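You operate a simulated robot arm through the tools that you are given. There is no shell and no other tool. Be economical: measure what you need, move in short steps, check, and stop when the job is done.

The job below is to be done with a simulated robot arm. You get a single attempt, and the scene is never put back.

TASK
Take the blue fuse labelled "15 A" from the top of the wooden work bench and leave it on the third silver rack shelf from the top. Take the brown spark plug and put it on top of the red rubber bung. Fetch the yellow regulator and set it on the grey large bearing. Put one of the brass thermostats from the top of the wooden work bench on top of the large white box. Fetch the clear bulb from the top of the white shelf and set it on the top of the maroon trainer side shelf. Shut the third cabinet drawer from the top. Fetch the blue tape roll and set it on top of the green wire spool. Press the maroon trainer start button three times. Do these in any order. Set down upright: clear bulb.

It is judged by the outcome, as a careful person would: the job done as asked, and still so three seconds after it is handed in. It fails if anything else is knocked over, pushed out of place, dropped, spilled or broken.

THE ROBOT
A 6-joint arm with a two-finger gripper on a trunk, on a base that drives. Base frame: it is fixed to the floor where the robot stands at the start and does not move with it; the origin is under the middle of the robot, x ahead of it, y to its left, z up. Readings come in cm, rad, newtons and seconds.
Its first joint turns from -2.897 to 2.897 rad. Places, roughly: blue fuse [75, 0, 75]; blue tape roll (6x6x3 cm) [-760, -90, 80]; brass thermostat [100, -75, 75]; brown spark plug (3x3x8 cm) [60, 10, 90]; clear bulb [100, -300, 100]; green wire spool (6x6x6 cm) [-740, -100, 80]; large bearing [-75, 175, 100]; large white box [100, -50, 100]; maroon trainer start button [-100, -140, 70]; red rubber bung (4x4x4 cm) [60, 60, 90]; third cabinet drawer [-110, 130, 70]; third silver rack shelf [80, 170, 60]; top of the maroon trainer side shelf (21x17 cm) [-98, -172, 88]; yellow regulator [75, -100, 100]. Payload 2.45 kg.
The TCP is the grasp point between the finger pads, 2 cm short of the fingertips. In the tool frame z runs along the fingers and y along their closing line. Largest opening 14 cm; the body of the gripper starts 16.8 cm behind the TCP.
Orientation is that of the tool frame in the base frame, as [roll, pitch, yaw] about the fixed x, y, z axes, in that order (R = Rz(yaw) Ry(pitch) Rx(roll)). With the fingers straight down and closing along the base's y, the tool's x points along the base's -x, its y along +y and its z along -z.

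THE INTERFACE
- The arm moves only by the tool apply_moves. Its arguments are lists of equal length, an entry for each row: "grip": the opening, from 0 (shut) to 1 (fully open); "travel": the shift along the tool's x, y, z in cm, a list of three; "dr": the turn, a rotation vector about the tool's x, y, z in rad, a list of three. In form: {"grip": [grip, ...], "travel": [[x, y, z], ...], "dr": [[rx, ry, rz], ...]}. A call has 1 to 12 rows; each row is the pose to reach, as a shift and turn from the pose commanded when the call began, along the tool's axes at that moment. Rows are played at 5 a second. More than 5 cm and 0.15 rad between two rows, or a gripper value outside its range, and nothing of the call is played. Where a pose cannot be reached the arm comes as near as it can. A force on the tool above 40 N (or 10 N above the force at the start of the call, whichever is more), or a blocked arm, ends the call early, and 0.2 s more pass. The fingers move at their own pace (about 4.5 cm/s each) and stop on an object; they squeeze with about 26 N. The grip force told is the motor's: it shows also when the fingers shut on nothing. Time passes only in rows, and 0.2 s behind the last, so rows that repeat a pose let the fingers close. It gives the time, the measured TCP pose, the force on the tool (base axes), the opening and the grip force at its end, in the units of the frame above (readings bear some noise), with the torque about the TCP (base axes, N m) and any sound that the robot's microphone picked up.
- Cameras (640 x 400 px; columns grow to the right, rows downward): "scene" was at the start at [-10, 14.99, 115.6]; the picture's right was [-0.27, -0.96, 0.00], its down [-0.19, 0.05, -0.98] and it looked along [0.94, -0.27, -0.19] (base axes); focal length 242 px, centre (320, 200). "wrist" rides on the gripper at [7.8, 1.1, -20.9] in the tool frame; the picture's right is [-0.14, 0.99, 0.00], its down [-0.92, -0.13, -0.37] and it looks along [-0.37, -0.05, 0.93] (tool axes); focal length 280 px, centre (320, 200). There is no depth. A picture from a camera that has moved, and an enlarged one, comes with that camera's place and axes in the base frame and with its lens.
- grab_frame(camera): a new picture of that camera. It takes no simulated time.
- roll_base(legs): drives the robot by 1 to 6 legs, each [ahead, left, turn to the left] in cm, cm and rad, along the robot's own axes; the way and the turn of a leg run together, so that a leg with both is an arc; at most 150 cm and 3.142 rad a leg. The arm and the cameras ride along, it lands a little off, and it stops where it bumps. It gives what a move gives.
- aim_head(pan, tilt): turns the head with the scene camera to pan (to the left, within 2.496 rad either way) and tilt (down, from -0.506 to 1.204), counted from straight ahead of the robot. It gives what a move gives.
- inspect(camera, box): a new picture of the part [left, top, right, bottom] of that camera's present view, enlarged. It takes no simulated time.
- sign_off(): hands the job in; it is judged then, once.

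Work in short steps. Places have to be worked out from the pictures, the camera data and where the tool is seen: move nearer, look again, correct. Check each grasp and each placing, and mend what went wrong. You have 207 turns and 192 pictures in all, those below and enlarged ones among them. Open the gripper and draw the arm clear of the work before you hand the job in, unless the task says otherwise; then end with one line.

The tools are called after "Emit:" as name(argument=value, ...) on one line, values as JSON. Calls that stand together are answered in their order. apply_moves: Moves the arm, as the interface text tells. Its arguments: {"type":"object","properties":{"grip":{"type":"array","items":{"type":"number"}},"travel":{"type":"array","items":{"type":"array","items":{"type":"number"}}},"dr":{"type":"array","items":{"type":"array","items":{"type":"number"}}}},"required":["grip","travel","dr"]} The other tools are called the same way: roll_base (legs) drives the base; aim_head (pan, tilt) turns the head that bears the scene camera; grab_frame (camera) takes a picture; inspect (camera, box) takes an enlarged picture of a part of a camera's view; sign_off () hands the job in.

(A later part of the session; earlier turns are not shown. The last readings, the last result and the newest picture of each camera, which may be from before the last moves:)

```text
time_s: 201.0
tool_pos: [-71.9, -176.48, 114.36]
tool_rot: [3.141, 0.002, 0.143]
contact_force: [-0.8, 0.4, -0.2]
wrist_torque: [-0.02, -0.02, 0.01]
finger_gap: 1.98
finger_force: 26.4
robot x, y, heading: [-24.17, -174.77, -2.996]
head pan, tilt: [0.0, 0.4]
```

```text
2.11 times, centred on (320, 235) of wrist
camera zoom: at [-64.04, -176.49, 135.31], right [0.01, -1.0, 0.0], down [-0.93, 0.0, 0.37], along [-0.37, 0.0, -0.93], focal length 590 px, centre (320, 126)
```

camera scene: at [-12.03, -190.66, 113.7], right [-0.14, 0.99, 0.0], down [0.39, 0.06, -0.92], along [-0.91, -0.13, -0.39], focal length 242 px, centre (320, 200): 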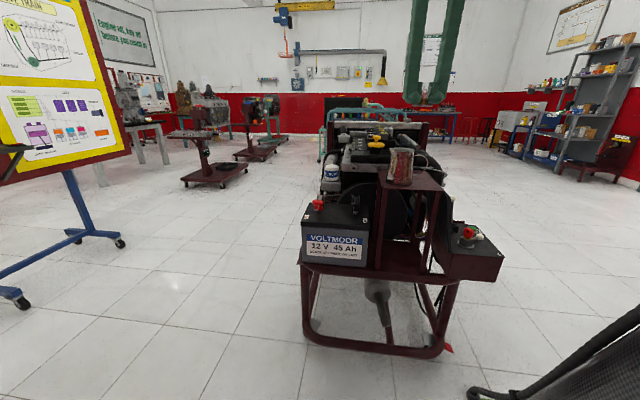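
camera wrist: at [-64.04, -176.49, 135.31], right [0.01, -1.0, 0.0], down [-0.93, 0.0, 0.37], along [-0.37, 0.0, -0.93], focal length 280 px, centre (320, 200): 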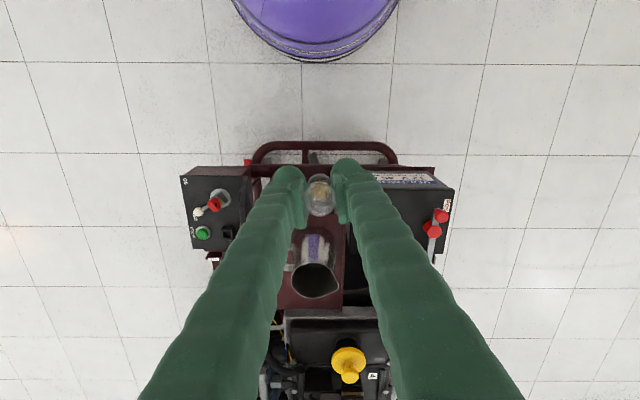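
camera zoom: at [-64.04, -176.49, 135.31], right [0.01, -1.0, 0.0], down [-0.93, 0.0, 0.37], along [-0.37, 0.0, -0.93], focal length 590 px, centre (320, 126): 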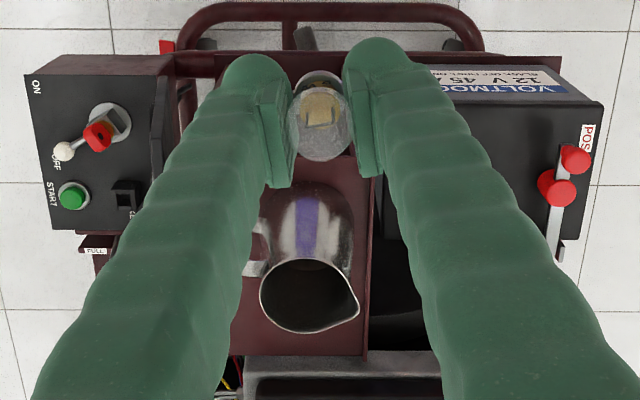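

Side shelf top ≈ z 87, x -108…-86, y -181.5…-164.5, with a jug at ≈(-94,-175). The rear part looks free; I raise the bulb and move over the rear part to see it from above.

Emit:
apply_moves(grip=[0, 0, 0, 0, 0, 0, 0, 0, 0], travel=[[-3.4, -1, -2], [-6.8, -2, -4], [-10.2, -3, -5], [-13.6, -4, -5], [-17, -5, -5], [-20.5, -6, -5], [-24, -7, -5], [-27.5, -8, -5], [-31.2, -8.6, -5]], dr=[[0, 0, 0.02], [0, 0, 0.04], [0, 0, 0.06], [0, 0, 0.08], [0, 0, 0.1], [0, 0, 0.12], [0, 0, 0.14], [0, 0, 0.143], [0, 0, 0.143]])

Emit:
grab_frame(camera="wrist")

Emit:
inspect(camera="scene", box=[290, 60, 520, 230])

```text
time_s: 203.0
tool_pos: [-104.33, -172.25, 119.4]
tool_rot: [-3.141, 0.0, 0.0]
contact_force: [0.6, -0.3, -0.1]
wrist_torque: [-0.04, 0.13, -0.01]
finger_gap: 2.0
finger_force: 26.3
robot x, y, heading: [-24.42, -174.82, -2.998]
head pan, tilt: [0.0, 0.4]
```

```text
84 pictures are left
camera wrist: at [-96.46, -173.39, 140.24], right [-0.14, -0.99, 0.0], down [-0.92, 0.13, 0.37], along [-0.37, 0.05, -0.93], focal length 280 px, centre (320, 200)
```

wrist: 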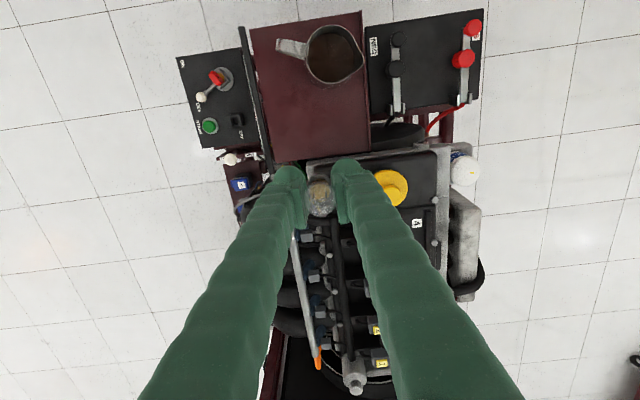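

```text
2.35 times, centred on (405, 145) of scene
camera zoom: at [-11.99, -190.66, 113.7], right [-0.14, 0.99, 0.0], down [0.39, 0.06, -0.92], along [-0.91, -0.13, -0.39], focal length 570 px, centre (120, 329)
```

zoom: 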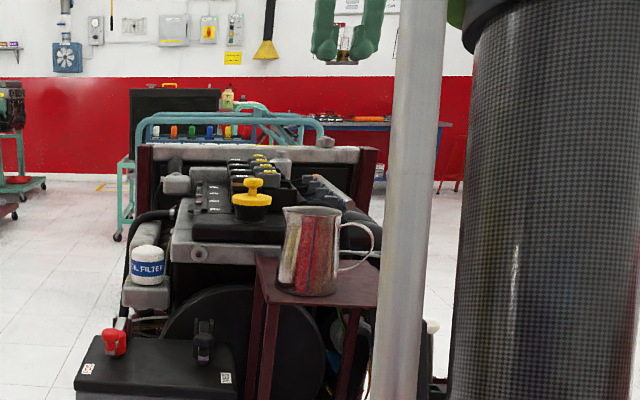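

The rear of the shelf is free. I shift 1.3 cm toward the front and descend to ~2 cm above the surface.

Emit:
apply_moves(grip=[0, 0, 0, 0, 0, 0, 0, 0], travel=[[1.3, 0, 3.5], [1.3, 0, 7], [1.3, 0, 11], [1.3, 0, 15], [1.3, 0, 19], [1.3, 0, 23], [1.3, 0, 27], [1.3, 0, 27.4]], dr=[[0, 0, 0], [0, 0, 0], [0, 0, 0], [0, 0, 0], [0, 0, 0], [0, 0, 0], [0, 0, 0], [0, 0, 0]])

Emit:
grab_frame(camera="wrist")

Emit:
inspect(camera="scene", box=[370, 100, 490, 200])

```text
time_s: 204.8
tool_pos: [-102.76, -172.44, 91.99]
tool_rot: [3.141, 0.002, 0.001]
contact_force: [0.3, -0.4, -1.1]
wrist_torque: [0.03, 0.02, -0.01]
finger_gap: 2.02
finger_force: 25.9
robot x, y, heading: [-24.19, -174.94, -2.997]
head pan, tilt: [0.0, 0.4]
```

```text
82 pictures are left
camera wrist: at [-94.97, -173.52, 112.87], right [-0.14, -0.99, 0.0], down [-0.92, 0.13, 0.37], along [-0.37, 0.05, -0.93], focal length 280 px, centre (320, 200)
```

wrist: 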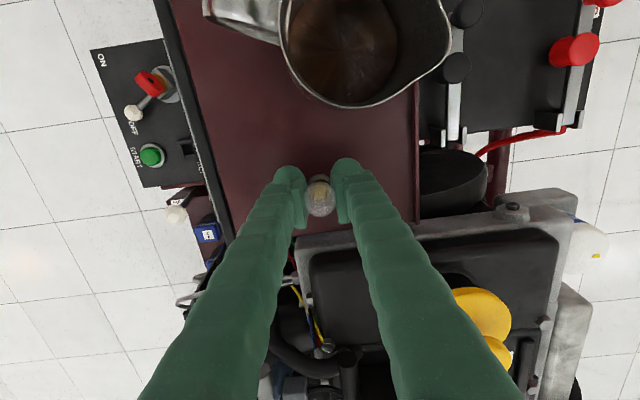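

```text
4.00 times, centred on (430, 150) of scene
camera zoom: at [-12.04, -190.66, 113.7], right [-0.14, 0.99, 0.0], down [0.39, 0.06, -0.92], along [-0.91, -0.13, -0.39], focal length 970 px, centre (-120, 400)
```

zoom: 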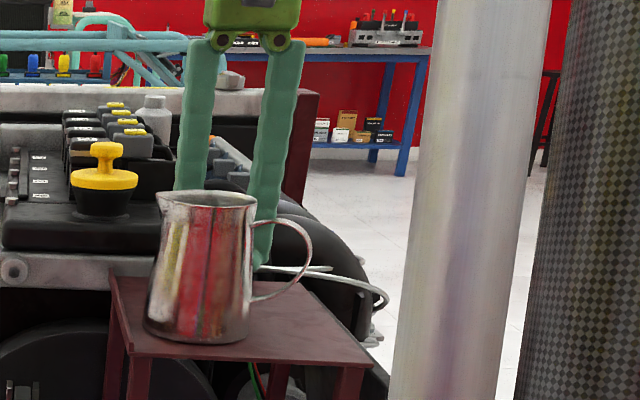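

Clear on all sides. Lower until contact.

Emit:
apply_moves(grip=[0, 0, 0, 0, 0, 0, 0, 0, 0, 0], travel=[[0, 0, 0.6], [0, 0, 1.1], [0, 0, 1.4], [0, 0, 1.7], [0, 0, 2.0], [0, 0, 2.2], [0, 0, 2.4], [0, 0, 2.6], [0, 0, 2.8], [0, 0, 3.0]], dr=[[0, 0, 0], [0, 0, 0], [0, 0, 0], [0, 0, 0], [0, 0, 0], [0, 0, 0], [0, 0, 0], [0, 0, 0], [0, 0, 0], [0, 0, 0]])

```text
time_s: 206.4
tool_pos: [-102.8, -172.5, 89.81]
tool_rot: [3.14, 0.004, -0.002]
contact_force: [5.2, 0.3, 20.5]
wrist_torque: [0.04, -0.13, 0.03]
finger_gap: 1.97
finger_force: 25.7
robot x, y, heading: [-24.28, -174.78, -3.0]
head pan, tilt: [0.0, 0.4]
stopped in row 8: the force on the tool passed its limit at 45 N (the readings are from after the stop); the commanded pose is now the measured one
```

Contact at TCP z 89.8 as predicted. Relieve, open narrowly, and rise.

Emit:
apply_moves(grip=[0, 0.36, 0.36, 0.36, 0.36, 0.36, 0.36, 0.36], travel=[[0, 0, -0.15], [0, 0, -0.15], [0, 0, -0.15], [0, 0, -0.15], [0, 0, -4], [0, 0, -8.5], [0, 0, -13], [0, 0, -17.5]], dr=[[0, 0, 0], [0, 0, 0], [0, 0, 0], [0, 0, 0], [0, 0, 0], [0, 0, 0], [0, 0, 0], [0, 0, 0]])

Emit:
inspect(camera="wrist", box=[220, 60, 420, 240])

```text
time_s: 208.2
tool_pos: [-102.78, -172.31, 106.98]
tool_rot: [-3.141, 0.002, -0.001]
contact_force: [0.6, -0.4, 0.2]
wrist_torque: [0.01, -0.02, -0.04]
finger_gap: 5.05
finger_force: 0.1
robot x, y, heading: [-23.62, -175.08, -2.998]
head pan, tilt: [0.0, 0.4]
```

```text
2.22 times, centred on (320, 150) of wrist
camera zoom: at [-94.92, -173.4, 127.95], right [-0.14, -0.99, 0.0], down [-0.92, 0.13, 0.37], along [-0.37, 0.05, -0.93], focal length 623 px, centre (320, 311)
```

zoom: 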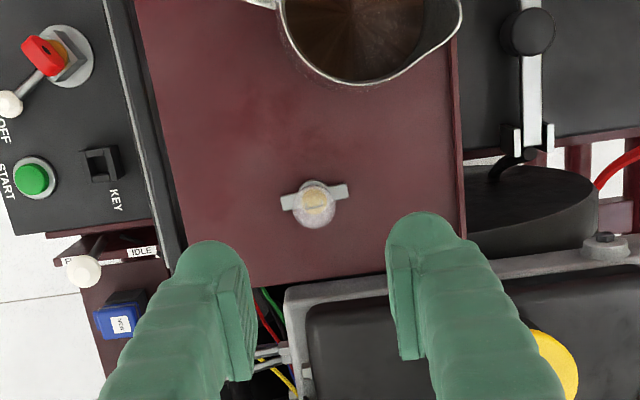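

Bulb stands upright. START button located at ≈(-101.8, -144, 66). I move above it with the gripper closed and check.

Emit:
apply_moves(grip=[0.36, 0.36, 0.2, 0, 0, 0, 0, 0, 0, 0], travel=[[0, 0, -4], [0, -4.5, -4], [0, -9, -4], [0, -13.5, -4], [0.5, -18, -4], [0.8, -22.5, -4], [1, -26, -4], [1, -28.3, -2], [1, -28.3, 2], [1, -28.3, 6]], dr=[[0, 0, 0], [0, 0, 0], [0, 0, 0], [0, 0, 0], [0, 0, 0], [0, 0, 0], [0, 0, 0], [0, 0, 0], [0, 0, 0], [0, 0, 0]])

Emit:
grab_frame(camera="wrist")

Emit:
inspect(camera="scene", box=[380, 120, 560, 290])

```text
time_s: 210.4
tool_pos: [-101.39, -144.44, 101.22]
tool_rot: [3.14, 0.001, 0.0]
contact_force: [0.7, -1.4, -0.2]
wrist_torque: [-0.01, 0.04, -0.03]
finger_gap: 0.0
finger_force: 26.3
robot x, y, heading: [-24.4, -174.64, -3.002]
head pan, tilt: [0.0, 0.4]
```

```text
79 pictures are left
camera wrist: at [-93.56, -145.48, 122.11], right [-0.14, -0.99, 0.0], down [-0.92, 0.13, 0.37], along [-0.37, 0.05, -0.93], focal length 280 px, centre (320, 200)
```

wrist: 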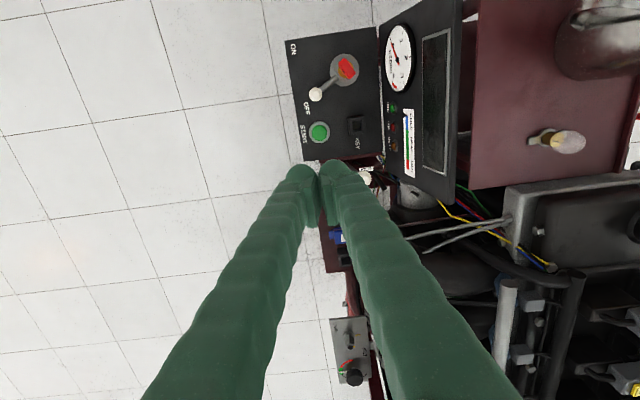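

```text
2.35 times, centred on (470, 205) of scene
camera zoom: at [-12.05, -190.65, 113.7], right [-0.14, 0.99, 0.0], down [0.39, 0.06, -0.92], along [-0.91, -0.13, -0.39], focal length 570 px, centre (-33, 188)
```

zoom: 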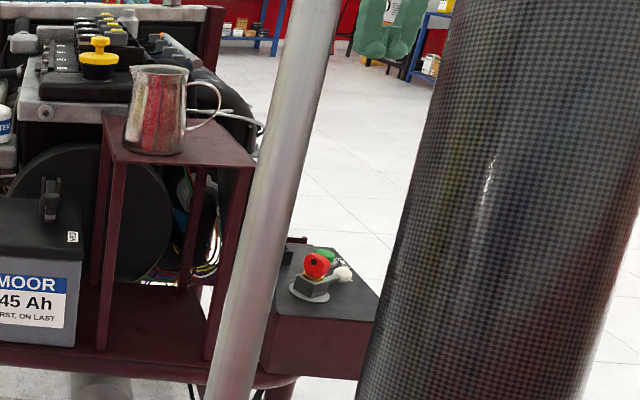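

Button is right under the tool at (-101.5, -144.3). I descend to TCP z≈71.5 (tips ~3 cm above).

Emit:
apply_moves(grip=[0, 0, 0, 0, 0, 0, 0, 0], travel=[[0, -0.1, 4], [0, -0.1, 8], [0, -0.1, 12], [0, -0.1, 16], [0, -0.1, 20], [0, -0.1, 24], [0, -0.1, 28], [0, -0.1, 29.5]], dr=[[0, 0, 0], [0, 0, 0], [0, 0, 0], [0, 0, 0], [0, 0, 0], [0, 0, 0], [0, 0, 0], [0, 0, 0]])

Emit:
inspect(camera="wrist", box=[240, 80, 400, 220])

Emit:
inspect(camera="scene", box=[460, 190, 540, 260])

```text
time_s: 212.2
tool_pos: [-102.08, -144.07, 71.88]
tool_rot: [-3.141, 0.003, 0.0]
contact_force: [1.1, 0.0, 0.2]
wrist_torque: [0.02, -0.01, 0.01]
finger_gap: 0.03
finger_force: 26.2
robot x, y, heading: [-24.23, -174.65, -2.996]
head pan, tilt: [0.0, 0.4]
```

```text
2.86 times, centred on (320, 150) of wrist
camera zoom: at [-94.2, -145.1, 92.73], right [-0.14, -0.99, 0.0], down [-0.92, 0.13, 0.37], along [-0.37, 0.05, -0.93], focal length 801 px, centre (320, 343)
```

zoom: 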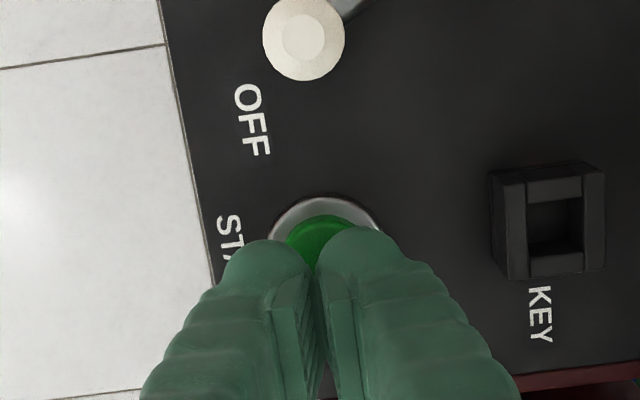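

```text
5.71 times, centred on (500, 225) of scene
camera zoom: at [-12.04, -190.65, 113.7], right [-0.14, 0.99, 0.0], down [0.39, 0.06, -0.92], along [-0.91, -0.13, -0.39], focal length 1385 px, centre (-709, 57)
```

zoom: 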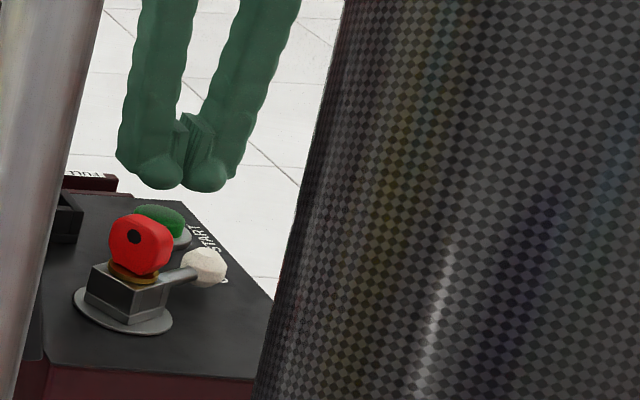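

Small correction (+0.5 x, -0.2 y), then the first press with fine steps to see where contact occurs.

Emit:
apply_moves(grip=[0, 0, 0, 0, 0, 0, 0], travel=[[0.5, 0.2, 0], [0.5, 0.2, 1.5], [0.5, 0.2, 2.6], [0.5, 0.2, 2.9], [0.5, 0.2, 3.2], [0.5, 0.2, 3.4], [0.5, 0.2, 3.6]], dr=[[0, 0, 0], [0, 0, 0], [0, 0, 0], [0, 0, 0], [0, 0, 0], [0, 0, 0], [0, 0, 0]])

Emit:
inspect(camera="wrist", box=[240, 80, 400, 220])

```text
time_s: 213.6
tool_pos: [-101.58, -144.35, 68.69]
tool_rot: [3.141, 0.004, -0.001]
contact_force: [1.6, -2.9, 32.0]
wrist_torque: [-0.1, -0.05, 0.0]
finger_gap: 0.62
finger_force: 29.8
robot x, y, heading: [-24.18, -174.9, -2.996]
head pan, tilt: [0.0, 0.4]
heard: click
stopped in row 6: the force on the tool passed its limit at 43 N (the readings are from after the stop); the commanded pose is now the measured one
```

```text
2.86 times, centred on (320, 150) of wrist
camera zoom: at [-93.57, -145.38, 89.61], right [-0.14, -0.99, 0.0], down [-0.92, 0.13, 0.37], along [-0.37, 0.05, -0.93], focal length 801 px, centre (320, 343)
```

zoom: 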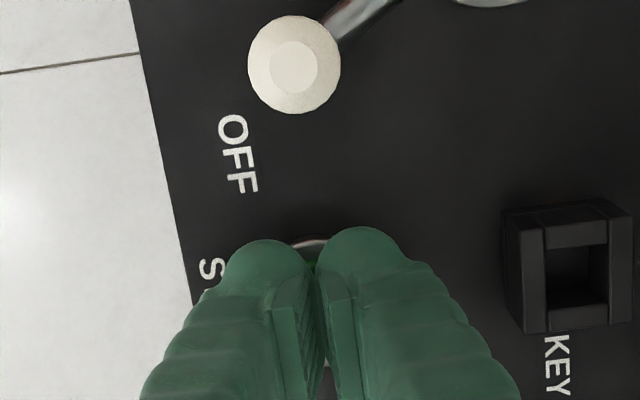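

A click: first press done. I rise fully clear to let it spring back.

Emit:
apply_moves(grip=[0, 0, 0, 0], travel=[[0, 0, -1], [0, 0, -2.5], [0, 0, -2.5], [0, 0, -2.5]], dr=[[0, 0, 0], [0, 0, 0], [0, 0, 0], [0, 0, 0]])

Emit:
apply_moves(grip=[0, 0, 0, 0, 0, 0], travel=[[0, 0, 1], [0, 0, 1.8], [0, 0, 2.1], [0, 0, 2.4], [0, 0, 2.6], [0, 0, 2.7]], dr=[[0, 0, 0], [0, 0, 0], [0, 0, 0], [0, 0, 0], [0, 0, 0], [0, 0, 0]])

```text
time_s: 214.6
tool_pos: [-101.47, -144.15, 70.91]
tool_rot: [3.14, 0.004, 0.0]
contact_force: [-0.1, -0.6, -1.0]
wrist_torque: [-0.04, -0.01, -0.01]
finger_gap: 0.0
finger_force: 29.8
robot x, y, heading: [-24.4, -174.85, -3.0]
head pan, tilt: [0.0, 0.4]
```

```text
time_s: 215.8
tool_pos: [-101.63, -144.1, 68.7]
tool_rot: [-3.141, 0.004, 0.0]
contact_force: [1.8, -1.6, 30.1]
wrist_torque: [-0.25, -0.08, 0.04]
finger_gap: 0.61
finger_force: 29.6
robot x, y, heading: [-24.14, -174.94, -2.998]
head pan, tilt: [0.0, 0.4]
heard: click
stopped in row 6: the force on the tool passed its limit at 42 N (the readings are from after the stop); the commanded pose is now the measured one
```

Second click. Rise and press a third time.

Emit:
apply_moves(grip=[0, 0, 0, 0], travel=[[0, 0, -1], [0, 0, -2.5], [0, 0, -2.5], [0, 0, -2.5]], dr=[[0, 0, 0], [0, 0, 0], [0, 0, 0], [0, 0, 0]])

Emit:
apply_moves(grip=[0, 0, 0, 0, 0, 0], travel=[[0, 0, 1], [0, 0, 1.8], [0, 0, 2.1], [0, 0, 2.4], [0, 0, 2.6], [0, 0, 2.7]], dr=[[0, 0, 0], [0, 0, 0], [0, 0, 0], [0, 0, 0], [0, 0, 0], [0, 0, 0]])

```text
time_s: 216.8
tool_pos: [-101.7, -144.2, 71.02]
tool_rot: [-3.141, 0.004, 0.001]
contact_force: [-0.1, 0.6, -0.8]
wrist_torque: [0.0, -0.01, -0.04]
finger_gap: 0.02
finger_force: 29.4
robot x, y, heading: [-23.92, -174.61, -3.0]
head pan, tilt: [0.0, 0.4]
```

```text
time_s: 218.1
tool_pos: [-101.67, -144.18, 68.71]
tool_rot: [-3.141, 0.004, 0.0]
contact_force: [0.9, -1.6, 31.0]
wrist_torque: [-0.26, -0.13, 0.02]
finger_gap: 0.61
finger_force: 29.4
robot x, y, heading: [-24.05, -174.74, -3.004]
head pan, tilt: [0.0, 0.4]
heard: click
stopped in row 6: the force on the tool passed its limit at 43 N (the readings are from after the stop); the commanded pose is now the measured one
```

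Three clicks heard. Rise well clear, move back, and check the trainer shelf.

Emit:
apply_moves(grip=[0, 0, 0, 0, 0, 0, 0, 0, 0, 0, 0, 0], travel=[[0, 0, -1.5], [0, 0, -5], [0, 0, -9.5], [0, 0, -14], [0, 0, -18.5], [0, 0, -23], [0, 0, -27.5], [0, 0, -32], [0, 0, -36.5], [0, 0, -41], [0, 0, -45], [3, 0, -47]], dr=[[0, 0, 0], [0, 0, 0], [0, 0, 0], [0, 0, 0], [0, 0, 0], [0, 0, 0], [0, 0, 0], [0, 0, 0], [0, 0, 0], [0, 0, 0], [0, 0, 0], [0, 0, 0]])

Emit:
apply_moves(grip=[0, 0, 0, 0, 0, 0, 0], travel=[[4, 1.5, 0], [8, 3, 0], [12, 4.5, 0], [16, 6, 0], [20, 7.5, 0], [24, 9, 0], [26, 10, 0]], dr=[[0, 0, 0], [0, 0, 0], [0, 0, 0], [0, 0, 0], [0, 0, 0], [0, 0, 0], [0, 0, 0]])

Emit:
grab_frame(camera="wrist")

Emit:
aim_head(pan=-0.4, tilt=0.2)

Emit:
grab_frame(camera="scene")

```text
time_s: 220.7
tool_pos: [-98.65, -144.21, 115.31]
tool_rot: [-3.142, 0.006, 0.0]
contact_force: [0.5, 0.2, 0.3]
wrist_torque: [-0.01, -0.05, 0.01]
finger_gap: 0.0
finger_force: 29.1
robot x, y, heading: [-23.98, -174.58, -2.99]
head pan, tilt: [0.0, 0.4]
```

```text
time_s: 222.3
tool_pos: [-72.71, -154.17, 115.67]
tool_rot: [3.14, 0.004, 0.0]
contact_force: [0.9, 0.0, -0.1]
wrist_torque: [-0.04, -0.04, -0.02]
finger_gap: 0.0
finger_force: 29.8
robot x, y, heading: [-24.65, -174.7, -3.0]
head pan, tilt: [0.0, 0.4]
```

```text
74 pictures are left
camera wrist: at [-64.64, -155.2, 136.47], right [-0.14, -0.99, 0.0], down [-0.92, 0.13, 0.37], along [-0.37, 0.05, -0.93], focal length 280 px, centre (320, 200)
```

wrist: 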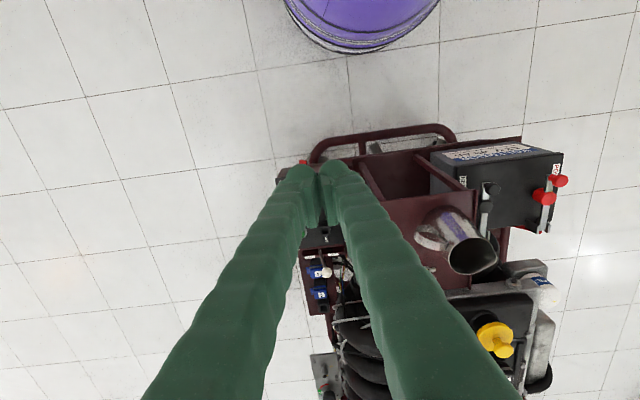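

```text
time_s: 223.1
tool_pos: [-72.64, -154.01, 115.59]
tool_rot: [3.141, 0.004, 0.0]
contact_force: [0.3, 0.0, -0.6]
wrist_torque: [0.02, -0.02, -0.02]
finger_gap: 0.0
finger_force: 29.9
robot x, y, heading: [-24.09, -174.42, -3.0]
head pan, tilt: [-0.4, 0.201]
```

```text
73 pictures are left
camera scene: at [-12.18, -190.26, 114.61], right [-0.1, 0.99, 0.0], down [0.3, 0.03, -0.95], along [-0.95, -0.1, -0.3], focal length 242 px, centre (320, 200)
```

scene: 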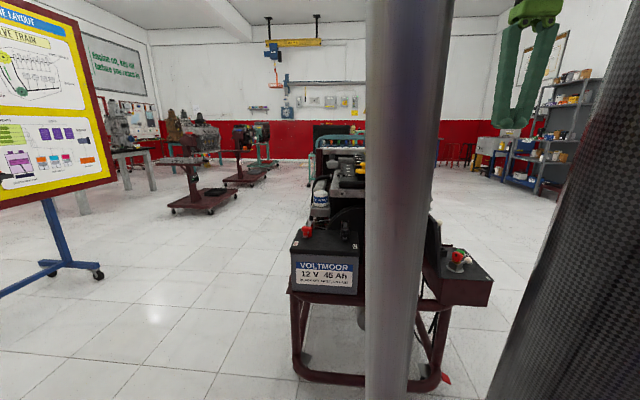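

Job at the trainer is done. Now I turn to face -x, move to the free aisle (y≈-70) and drive part way, then look.

Emit:
roll_base(legs=[[0, 0, -0.1416], [0, -105, 0], [150, 0, 0], [150, 0, 0]])

Emit:
aim_head(pan=0.15, tilt=0.25)

Emit:
grab_frame(camera="scene")

```text
time_s: 243.1
tool_pos: [-368.82, -59.32, 115.61]
tool_rot: [3.142, 0.005, -0.1]
contact_force: [-0.4, -0.2, 0.5]
wrist_torque: [-0.01, -0.02, -0.03]
finger_gap: 0.0
finger_force: 29.8
robot x, y, heading: [-322.88, -84.92, -3.103]
head pan, tilt: [-0.4, 0.201]
```

```text
time_s: 244.0
tool_pos: [-368.94, -59.43, 115.61]
tool_rot: [-3.14, 0.006, -0.097]
contact_force: [0.3, -0.8, 0.3]
wrist_torque: [0.0, 0.0, 0.0]
finger_gap: 0.0
finger_force: 29.1
robot x, y, heading: [-322.73, -84.85, -3.101]
head pan, tilt: [0.15, 0.25]
```

```text
72 pictures are left
camera scene: at [-312.17, -103.22, 115.1], right [-0.19, 0.98, 0.0], down [0.24, 0.05, -0.97], along [-0.95, -0.19, -0.25], focal length 242 px, centre (320, 200)
```

scene: 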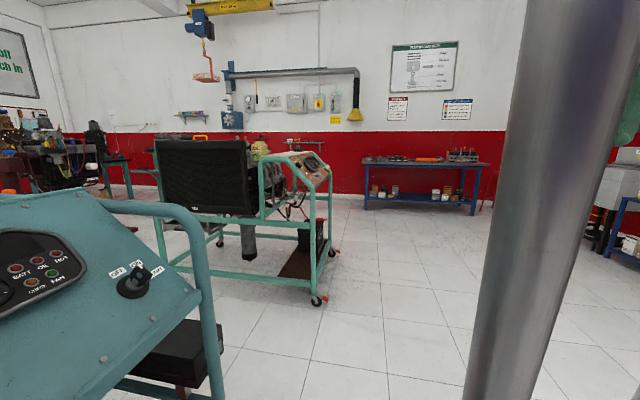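

I zoom on the blue bench top to see the tape and spool.

Emit:
inspect(camera="scene", box=[350, 130, 500, 220])

Emit:
roll_base(legs=[[0, -20, -0.04], [150, 0, 0], [140, 0, 0]])

Emit:
aim_head(pan=0.1, tilt=0.3)

Emit:
grab_frame(camera="scene")

```text
4.27 times, centred on (425, 175) of scene
camera zoom: at [-312.17, -103.22, 115.1], right [-0.19, 0.98, 0.0], down [0.24, 0.05, -0.97], along [-0.95, -0.19, -0.25], focal length 1034 px, centre (-128, 307)
```

zoom: 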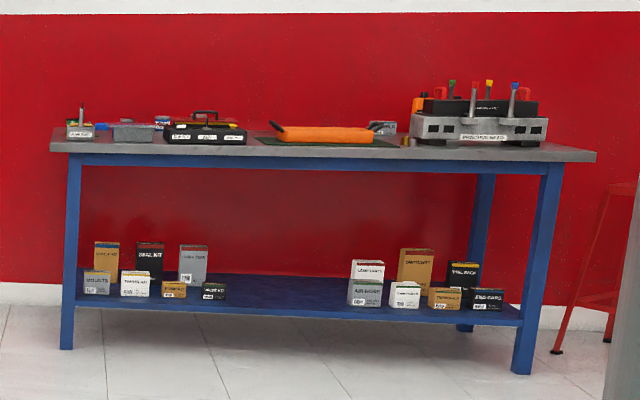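

```text
time_s: 259.3
tool_pos: [-658.73, -25.54, 115.54]
tool_rot: [3.142, 0.006, -0.186]
contact_force: [0.6, 0.1, 1.0]
wrist_torque: [-0.01, 0.02, 0.02]
finger_gap: 0.02
finger_force: 29.5
robot x, y, heading: [-614.98, -55.1, 3.099]
head pan, tilt: [0.15, 0.25]
```

```text
time_s: 259.9
tool_pos: [-658.73, -25.58, 115.6]
tool_rot: [-3.139, 0.005, -0.187]
contact_force: [-0.4, 0.3, -0.3]
wrist_torque: [0.0, 0.0, 0.03]
finger_gap: 0.0
finger_force: 29.2
robot x, y, heading: [-614.95, -54.74, 3.096]
head pan, tilt: [0.099, 0.3]
```

```text
70 pictures are left
camera scene: at [-606.13, -73.63, 114.63], right [-0.06, 1.0, 0.0], down [0.3, 0.02, -0.96], along [-0.95, -0.05, -0.3], focal length 242 px, centre (320, 200)
```

scene: 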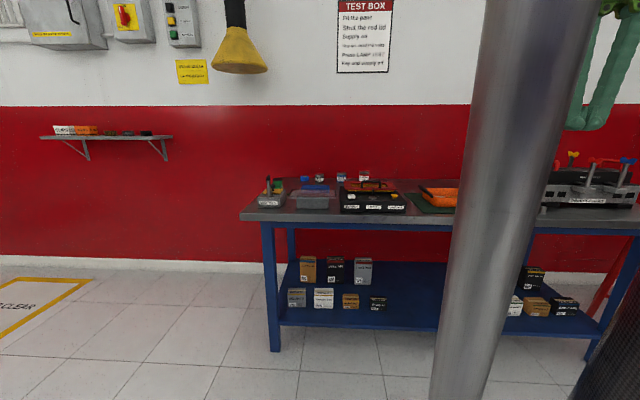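

Emit:
inspect(camera="scene", box=[235, 160, 475, 240])

```text
2.67 times, centred on (355, 200) of scene
camera zoom: at [-606.13, -73.63, 114.63], right [-0.06, 1.0, 0.0], down [0.3, 0.02, -0.96], along [-0.95, -0.05, -0.3], focal length 646 px, centre (227, 200)
```

zoom: 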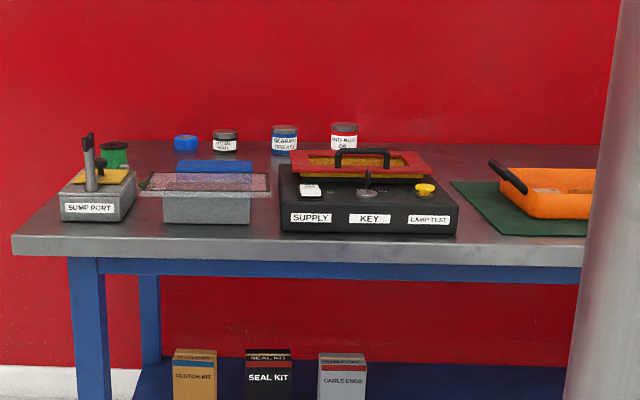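

Blue tape at ≈(-767, -93), green spool at ≈(-752, -108) on a bench with top z≈75.5. I approach diagonally from the bench's left end, at about (-705, -152) heading 2.38.

Emit:
roll_base(legs=[[0, 101, 0], [85, 0, 0], [0, 0, -0.716]])

Emit:
aim_head(pan=0.1, tilt=0.5)

Emit:
grab_frame(camera="scene")

Emit:
grab_frame(camera="wrist")

```text
time_s: 268.8
tool_pos: [-739.72, -121.17, 115.84]
tool_rot: [-3.14, 0.005, -0.222]
contact_force: [0.0, 0.3, 0.4]
wrist_torque: [0.01, -0.02, -0.02]
finger_gap: 0.0
finger_force: 29.0
robot x, y, heading: [-697.98, -151.36, 3.065]
head pan, tilt: [0.099, 0.3]
stopped in leg 2: the robot was blocked; the commanded pose is now the measured one
```

```text
time_s: 269.5
tool_pos: [-739.7, -121.17, 115.7]
tool_rot: [-3.141, 0.007, -0.223]
contact_force: [-0.1, 0.2, 1.5]
wrist_torque: [0.01, -0.03, -0.01]
finger_gap: 0.0
finger_force: 29.5
robot x, y, heading: [-698.16, -152.16, 3.07]
head pan, tilt: [0.099, 0.499]
```

```text
68 pictures are left
camera scene: at [-688.97, -170.7, 112.75], right [-0.03, 1.0, 0.0], down [0.47, 0.01, -0.88], along [-0.88, -0.02, -0.47], focal length 242 px, centre (320, 200)
```

scene: 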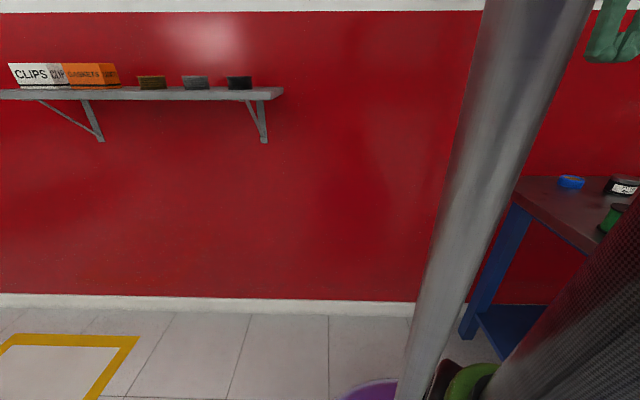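

```text
67 pictures are left
camera wrist: at [-732.23, -124.01, 136.62], right [-0.35, -0.94, 0.0], down [-0.87, 0.33, 0.37], along [-0.35, 0.13, -0.93], focal length 280 px, centre (320, 200)
```

wrist: 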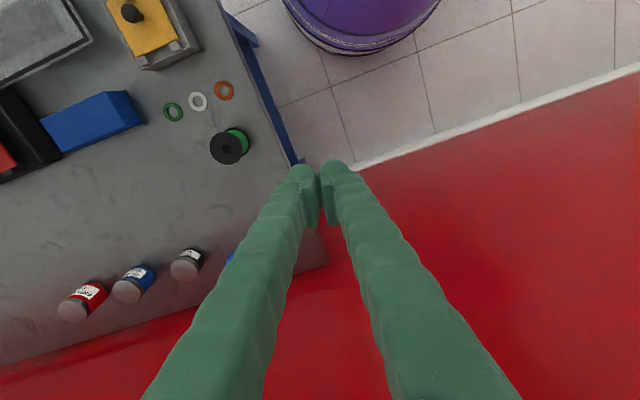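

The base bumped near the bench leg; better positions: spool ≈(-737, -103.5), tape ≈(-761, -89). I step back from the bench, turn to heading ~1.9 and shift along the bench end.

Emit:
roll_base(legs=[[0, 9, 0], [0, 0, -1.17], [10, 30, 0]])

Emit:
aim_head(pan=0.2, tilt=0.5)

Emit:
grab_frame(camera="scene")

Emit:
grab_frame(camera="wrist")

```text
time_s: 270.3
tool_pos: [-739.74, -121.39, 115.7]
tool_rot: [-3.139, 0.004, -0.245]
contact_force: [0.1, 0.1, -0.6]
wrist_torque: [0.0, 0.02, -0.02]
finger_gap: 0.02
finger_force: 30.0
robot x, y, heading: [-698.11, -152.87, 3.051]
head pan, tilt: [0.099, 0.499]
stopped in leg 1: the robot was blocked; the commanded pose is now the measured one
```

```text
time_s: 271.0
tool_pos: [-739.6, -121.38, 115.77]
tool_rot: [-3.14, 0.005, -0.243]
contact_force: [1.1, 1.1, 0.3]
wrist_torque: [-0.01, 0.0, 0.0]
finger_gap: 0.0
finger_force: 29.3
robot x, y, heading: [-698.21, -153.03, 3.051]
head pan, tilt: [0.201, 0.499]
```

```text
66 pictures are left
camera scene: at [-689.6, -172.98, 112.8], right [-0.11, 0.99, 0.0], down [0.47, 0.05, -0.88], along [-0.87, -0.1, -0.48], focal length 242 px, centre (320, 200)
```

scene: 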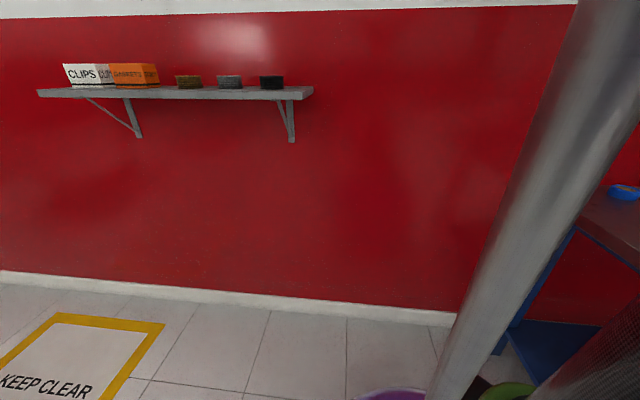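

```text
65 pictures are left
camera wrist: at [-732.19, -124.43, 136.51], right [-0.37, -0.93, 0.0], down [-0.86, 0.34, 0.37], along [-0.35, 0.14, -0.93], focal length 280 px, centre (320, 200)
```

wrist: 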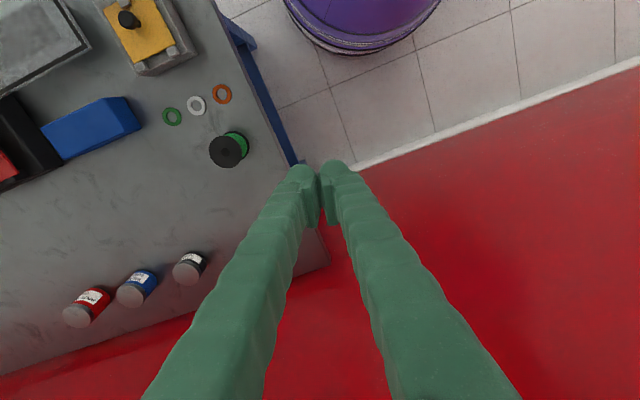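

Something blocks the base. I look around: left, and right side.

Emit:
aim_head(pan=1.4, tilt=0.7)

Emit:
grab_frame(camera="scene")

Emit:
aim_head(pan=-1.2, tilt=0.8)

Emit:
grab_frame(camera="scene")

```text
time_s: 272.4
tool_pos: [-739.62, -121.52, 115.66]
tool_rot: [3.14, 0.006, -0.241]
contact_force: [0.5, -0.3, -0.8]
wrist_torque: [0.0, -0.02, -0.02]
finger_gap: 0.0
finger_force: 29.3
robot x, y, heading: [-698.15, -153.18, 3.053]
head pan, tilt: [1.4, 0.7]
```

```text
64 pictures are left
camera scene: at [-682.71, -180.16, 111.02], right [-0.97, 0.26, 0.0], down [0.16, 0.62, -0.77], along [-0.2, -0.74, -0.64], focal length 242 px, centre (320, 200)
```

scene: 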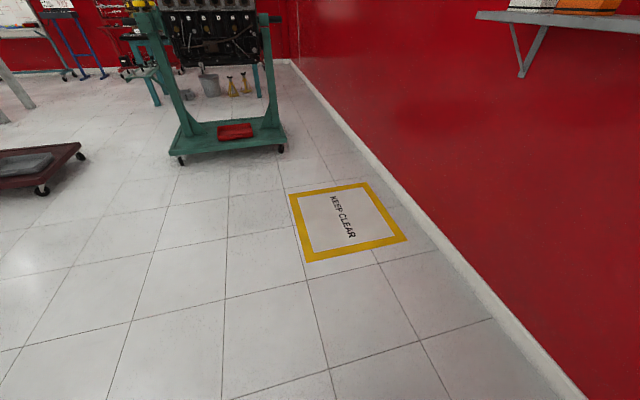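

```text
time_s: 274.7
tool_pos: [-739.7, -121.52, 115.64]
tool_rot: [3.139, 0.006, -0.239]
contact_force: [0.3, 0.1, 0.2]
wrist_torque: [-0.06, 0.01, 0.01]
finger_gap: 0.0
finger_force: 29.2
robot x, y, heading: [-698.54, -153.06, 3.057]
head pan, tilt: [-1.201, 0.799]
```

```text
63 pictures are left
camera scene: at [-688.63, -170.71, 110.49], right [0.15, 0.99, 0.0], down [0.68, -0.11, -0.73], along [-0.72, 0.11, -0.69], focal length 242 px, centre (320, 200)
```

scene: 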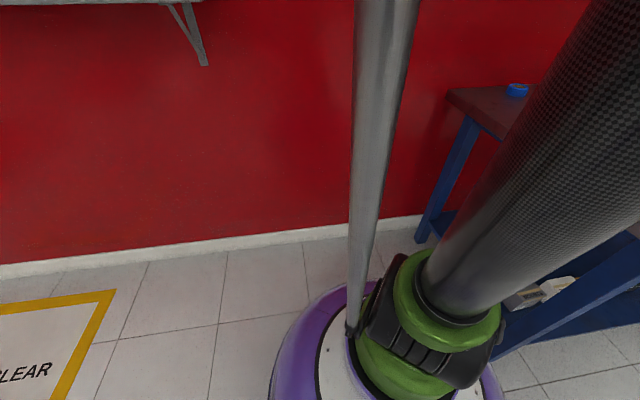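

The last picture seems taken before the head finished; I grab again.

Emit:
grab_frame(camera="scene")

```text
62 pictures are left
camera scene: at [-688.63, -170.71, 110.49], right [0.15, 0.99, 0.0], down [0.68, -0.11, -0.73], along [-0.72, 0.11, -0.69], focal length 242 px, centre (320, 200)
```

scene: 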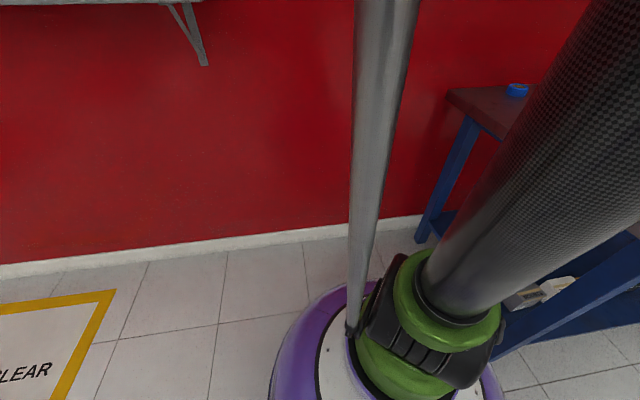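

I try backing away (ahead -10 cm) to free the base.

Emit:
roll_base(legs=[[-10, 0, 0]])

Emit:
aim_head(pan=-0.9, tilt=0.9)

Emit:
grab_frame(camera="scene")

```text
time_s: 275.9
tool_pos: [-730.52, -122.67, 115.63]
tool_rot: [-3.137, 0.004, -0.238]
contact_force: [0.1, 0.0, -0.1]
wrist_torque: [-0.01, -0.01, -0.04]
finger_gap: 0.0
finger_force: 29.2
robot x, y, heading: [-688.51, -153.96, 3.054]
head pan, tilt: [-1.201, 0.799]
```

```text
time_s: 276.7
tool_pos: [-730.4, -122.71, 115.63]
tool_rot: [-3.138, 0.005, -0.239]
contact_force: [-0.4, 1.1, -0.4]
wrist_torque: [-0.04, 0.01, 0.02]
finger_gap: 0.0
finger_force: 29.4
robot x, y, heading: [-688.75, -153.86, 3.058]
head pan, tilt: [-0.901, 0.901]
```

```text
61 pictures are left
camera scene: at [-675.38, -166.61, 109.4], right [0.83, 0.55, 0.0], down [0.43, -0.65, -0.62], along [-0.34, 0.52, -0.78], focal length 242 px, centre (320, 200)
```

scene: 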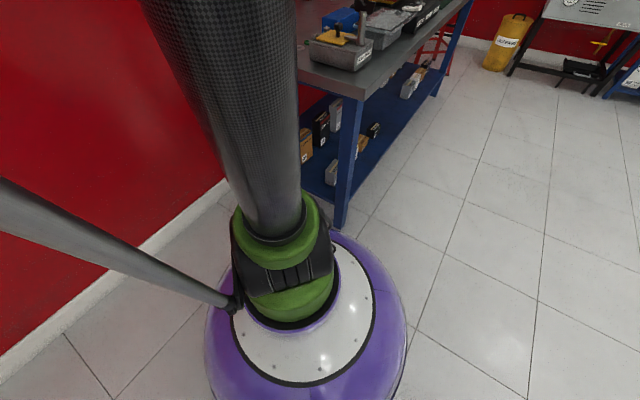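

Base is free now. I recentre the arm in front of the robot, then step away from the bench and turn in smaller legs.

Emit:
apply_moves(grip=[0, 0, 0, 0, 0, 0, 0], travel=[[0, 4, 0], [0, 8, 0], [0, 12, 0], [0, 16, 0], [0, 20, 0], [0, 24, 0], [0, 26, 0]], dr=[[0, 0, 0.02], [0, 0, 0.04], [0, 0, 0.06], [0, 0, 0.08], [0, 0, 0.1], [0, 0, 0.12], [0, 0, 0.14]])

Emit:
roll_base(legs=[[0, 8, 0], [0, 0, -1.15]])

Emit:
aim_head(pan=0.1, tilt=0.6)

Emit:
grab_frame(camera="scene")

```text
time_s: 278.3
tool_pos: [-736.48, -147.99, 115.34]
tool_rot: [-3.14, 0.004, -0.378]
contact_force: [-0.3, -1.3, -0.7]
wrist_torque: [0.0, 0.03, 0.0]
finger_gap: 0.02
finger_force: 29.4
robot x, y, heading: [-688.47, -153.49, 3.057]
head pan, tilt: [-0.901, 0.901]
```

```text
time_s: 282.2
tool_pos: [-703.15, -115.77, 115.24]
tool_rot: [-3.14, 0.003, -1.532]
contact_force: [0.3, -0.8, 0.0]
wrist_torque: [0.02, 0.01, 0.03]
finger_gap: 0.0
finger_force: 29.1
robot x, y, heading: [-689.49, -162.21, 1.902]
head pan, tilt: [-0.901, 0.901]
```

```text
time_s: 283.5
tool_pos: [-703.22, -115.81, 115.28]
tool_rot: [-3.139, 0.003, -1.532]
contact_force: [-0.1, 0.2, 0.4]
wrist_torque: [-0.01, -0.01, -0.02]
finger_gap: 0.03
finger_force: 30.1
robot x, y, heading: [-689.51, -162.19, 1.905]
head pan, tilt: [0.099, 0.6]
```

```text
60 pictures are left
camera scene: at [-703.4, -177.5, 111.87], right [0.91, 0.42, 0.0], down [0.24, -0.51, -0.82], along [-0.34, 0.75, -0.57], focal length 242 px, centre (320, 200)
```

scene: 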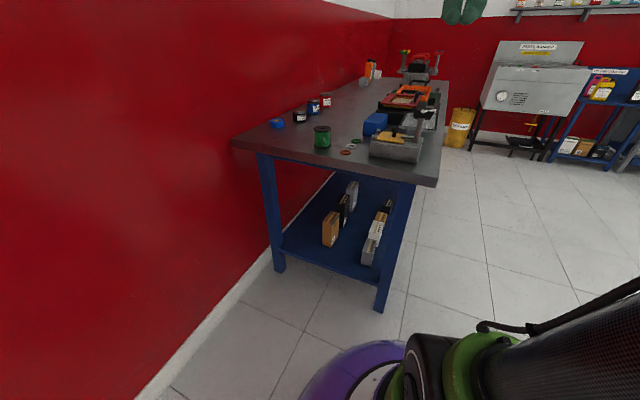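

Now the view is clear. I shift left to about (-728, -163).

Emit:
roll_base(legs=[[12, 37, 0]])

Emit:
grab_frame(camera="wrist")

Emit:
grab_frame(camera="scene")

```text
time_s: 285.8
tool_pos: [-739.53, -115.98, 115.21]
tool_rot: [-3.141, 0.003, -1.545]
contact_force: [0.0, -0.5, 0.9]
wrist_torque: [0.01, 0.0, 0.03]
finger_gap: 0.0
finger_force: 29.4
robot x, y, heading: [-725.89, -162.29, 1.895]
head pan, tilt: [0.099, 0.6]
stopped in leg 1: the robot was blocked; the commanded pose is now the measured one
```

```text
59 pictures are left
camera wrist: at [-740.35, -123.95, 136.13], right [-0.99, 0.11, 0.0], down [0.1, 0.92, 0.37], along [0.04, 0.37, -0.93], focal length 280 px, centre (320, 200)
```

wrist: 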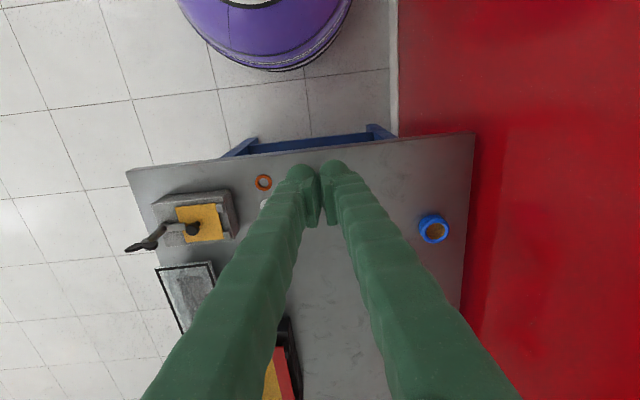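

```text
58 pictures are left
camera scene: at [-740.41, -177.64, 111.9], right [0.91, 0.41, 0.0], down [0.23, -0.52, -0.83], along [-0.34, 0.75, -0.56], focal length 242 px, centre (320, 200)
```

scene: 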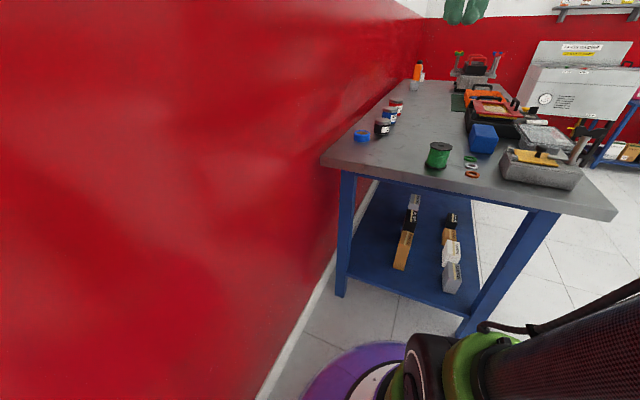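

Tape at ≈(-762.3, -91.8), centre z≈81 (bench top ≈79.5), spool at ≈(-736, -103.5). The wall is close, so I turn the tool so that the fingers close roughly along y, and go above the tape.

Emit:
apply_moves(grip=[0.2, 0.4, 0.55, 0.55, 0.55, 0.55, 0.55, 0.55, 0.55, 0.55, 0.55], travel=[[-2.5, 2.2, 0], [-5, 4.4, 0], [-7.5, 6.6, 0], [-10, 8.8, 0], [-12.5, 11, 0], [-15, 13.2, 0], [-17.5, 15.4, 0], [-20, 17.6, 2], [-22.5, 19.8, 5], [-24.8, 22.2, 8], [-24.8, 22.2, 10]], dr=[[0, 0, -0.13], [0, 0, -0.26], [0, 0, -0.39], [0, 0, -0.52], [0, 0, -0.65], [0, 0, -0.78], [0, 0, -0.91], [0, 0, -1.04], [0, 0, -1.17], [0, 0, -1.245], [0, 0, -1.245]])

Emit:
grab_frame(camera="wrist")

Emit:
grab_frame(camera="scene")

```text
time_s: 288.2
tool_pos: [-763.38, -92.47, 105.38]
tool_rot: [-3.139, -0.002, -0.291]
contact_force: [0.0, -0.7, -0.9]
wrist_torque: [-0.01, 0.02, 0.01]
finger_gap: 7.71
finger_force: 0.0
robot x, y, heading: [-726.21, -162.67, 1.899]
head pan, tilt: [0.099, 0.6]
```

```text
57 pictures are left
camera wrist: at [-756.22, -95.91, 126.26], right [-0.42, -0.91, 0.0], down [-0.85, 0.39, 0.37], along [-0.33, 0.16, -0.93], focal length 280 px, centre (320, 200)
```

wrist: 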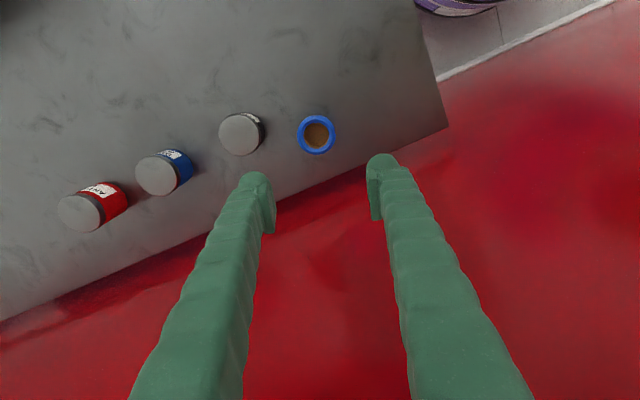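

```text
56 pictures are left
camera scene: at [-740.95, -178.15, 111.87], right [0.91, 0.41, 0.0], down [0.23, -0.51, -0.83], along [-0.34, 0.75, -0.56], focal length 242 px, centre (320, 200)
```

scene: 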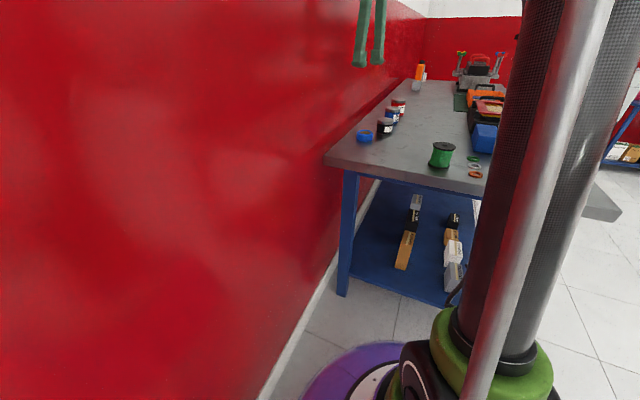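

Tape is confirmed at (-761.9, -92.4). I align and lower to TCP z≈85 and check height.

Emit:
apply_moves(grip=[0.55, 0.55, 0.55, 0.55, 0.55, 0.55], travel=[[1.4, -0.5, 3.5], [1.4, -0.5, 7.5], [1.4, -0.5, 11.5], [1.4, -0.5, 15.5], [1.4, -0.5, 19], [1.4, -0.5, 20.3]], dr=[[0, 0, 0], [0, 0, 0], [0, 0, 0], [0, 0, 0], [0, 0, 0], [0, 0, 0]])

Emit:
inspect(camera="wrist", box=[220, 60, 420, 240])

Emit:
inspect(camera="scene", box=[330, 90, 410, 160])

```text
time_s: 289.6
tool_pos: [-761.17, -91.72, 84.83]
tool_rot: [-3.138, -0.002, -0.298]
contact_force: [-0.6, 0.1, 0.0]
wrist_torque: [-0.04, -0.01, 0.01]
finger_gap: 7.7
finger_force: 0.1
robot x, y, heading: [-726.34, -162.41, 1.892]
head pan, tilt: [0.099, 0.6]
```

```text
2.22 times, centred on (320, 150) of wrist
camera zoom: at [-754.09, -95.2, 105.79], right [-0.42, -0.91, 0.0], down [-0.84, 0.39, 0.37], along [-0.33, 0.16, -0.93], focal length 623 px, centre (320, 311)
```

zoom: 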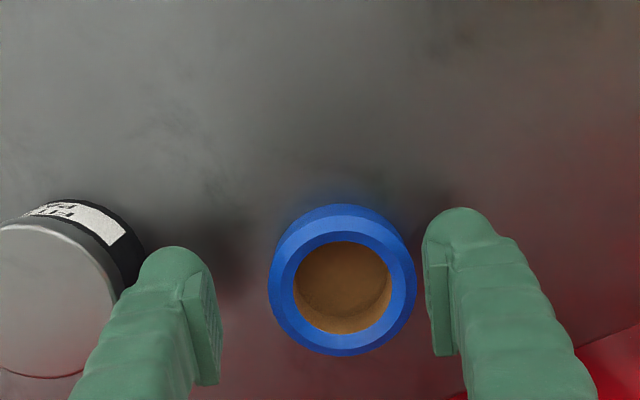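

```text
5.71 times, centred on (370, 125) of scene
camera zoom: at [-740.64, -177.66, 111.88], right [0.91, 0.41, 0.0], down [0.23, -0.51, -0.82], along [-0.34, 0.75, -0.57], focal length 1385 px, centre (34, 629)
```

zoom: 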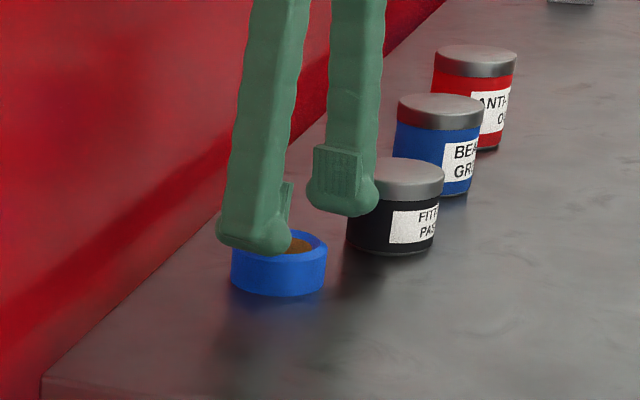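

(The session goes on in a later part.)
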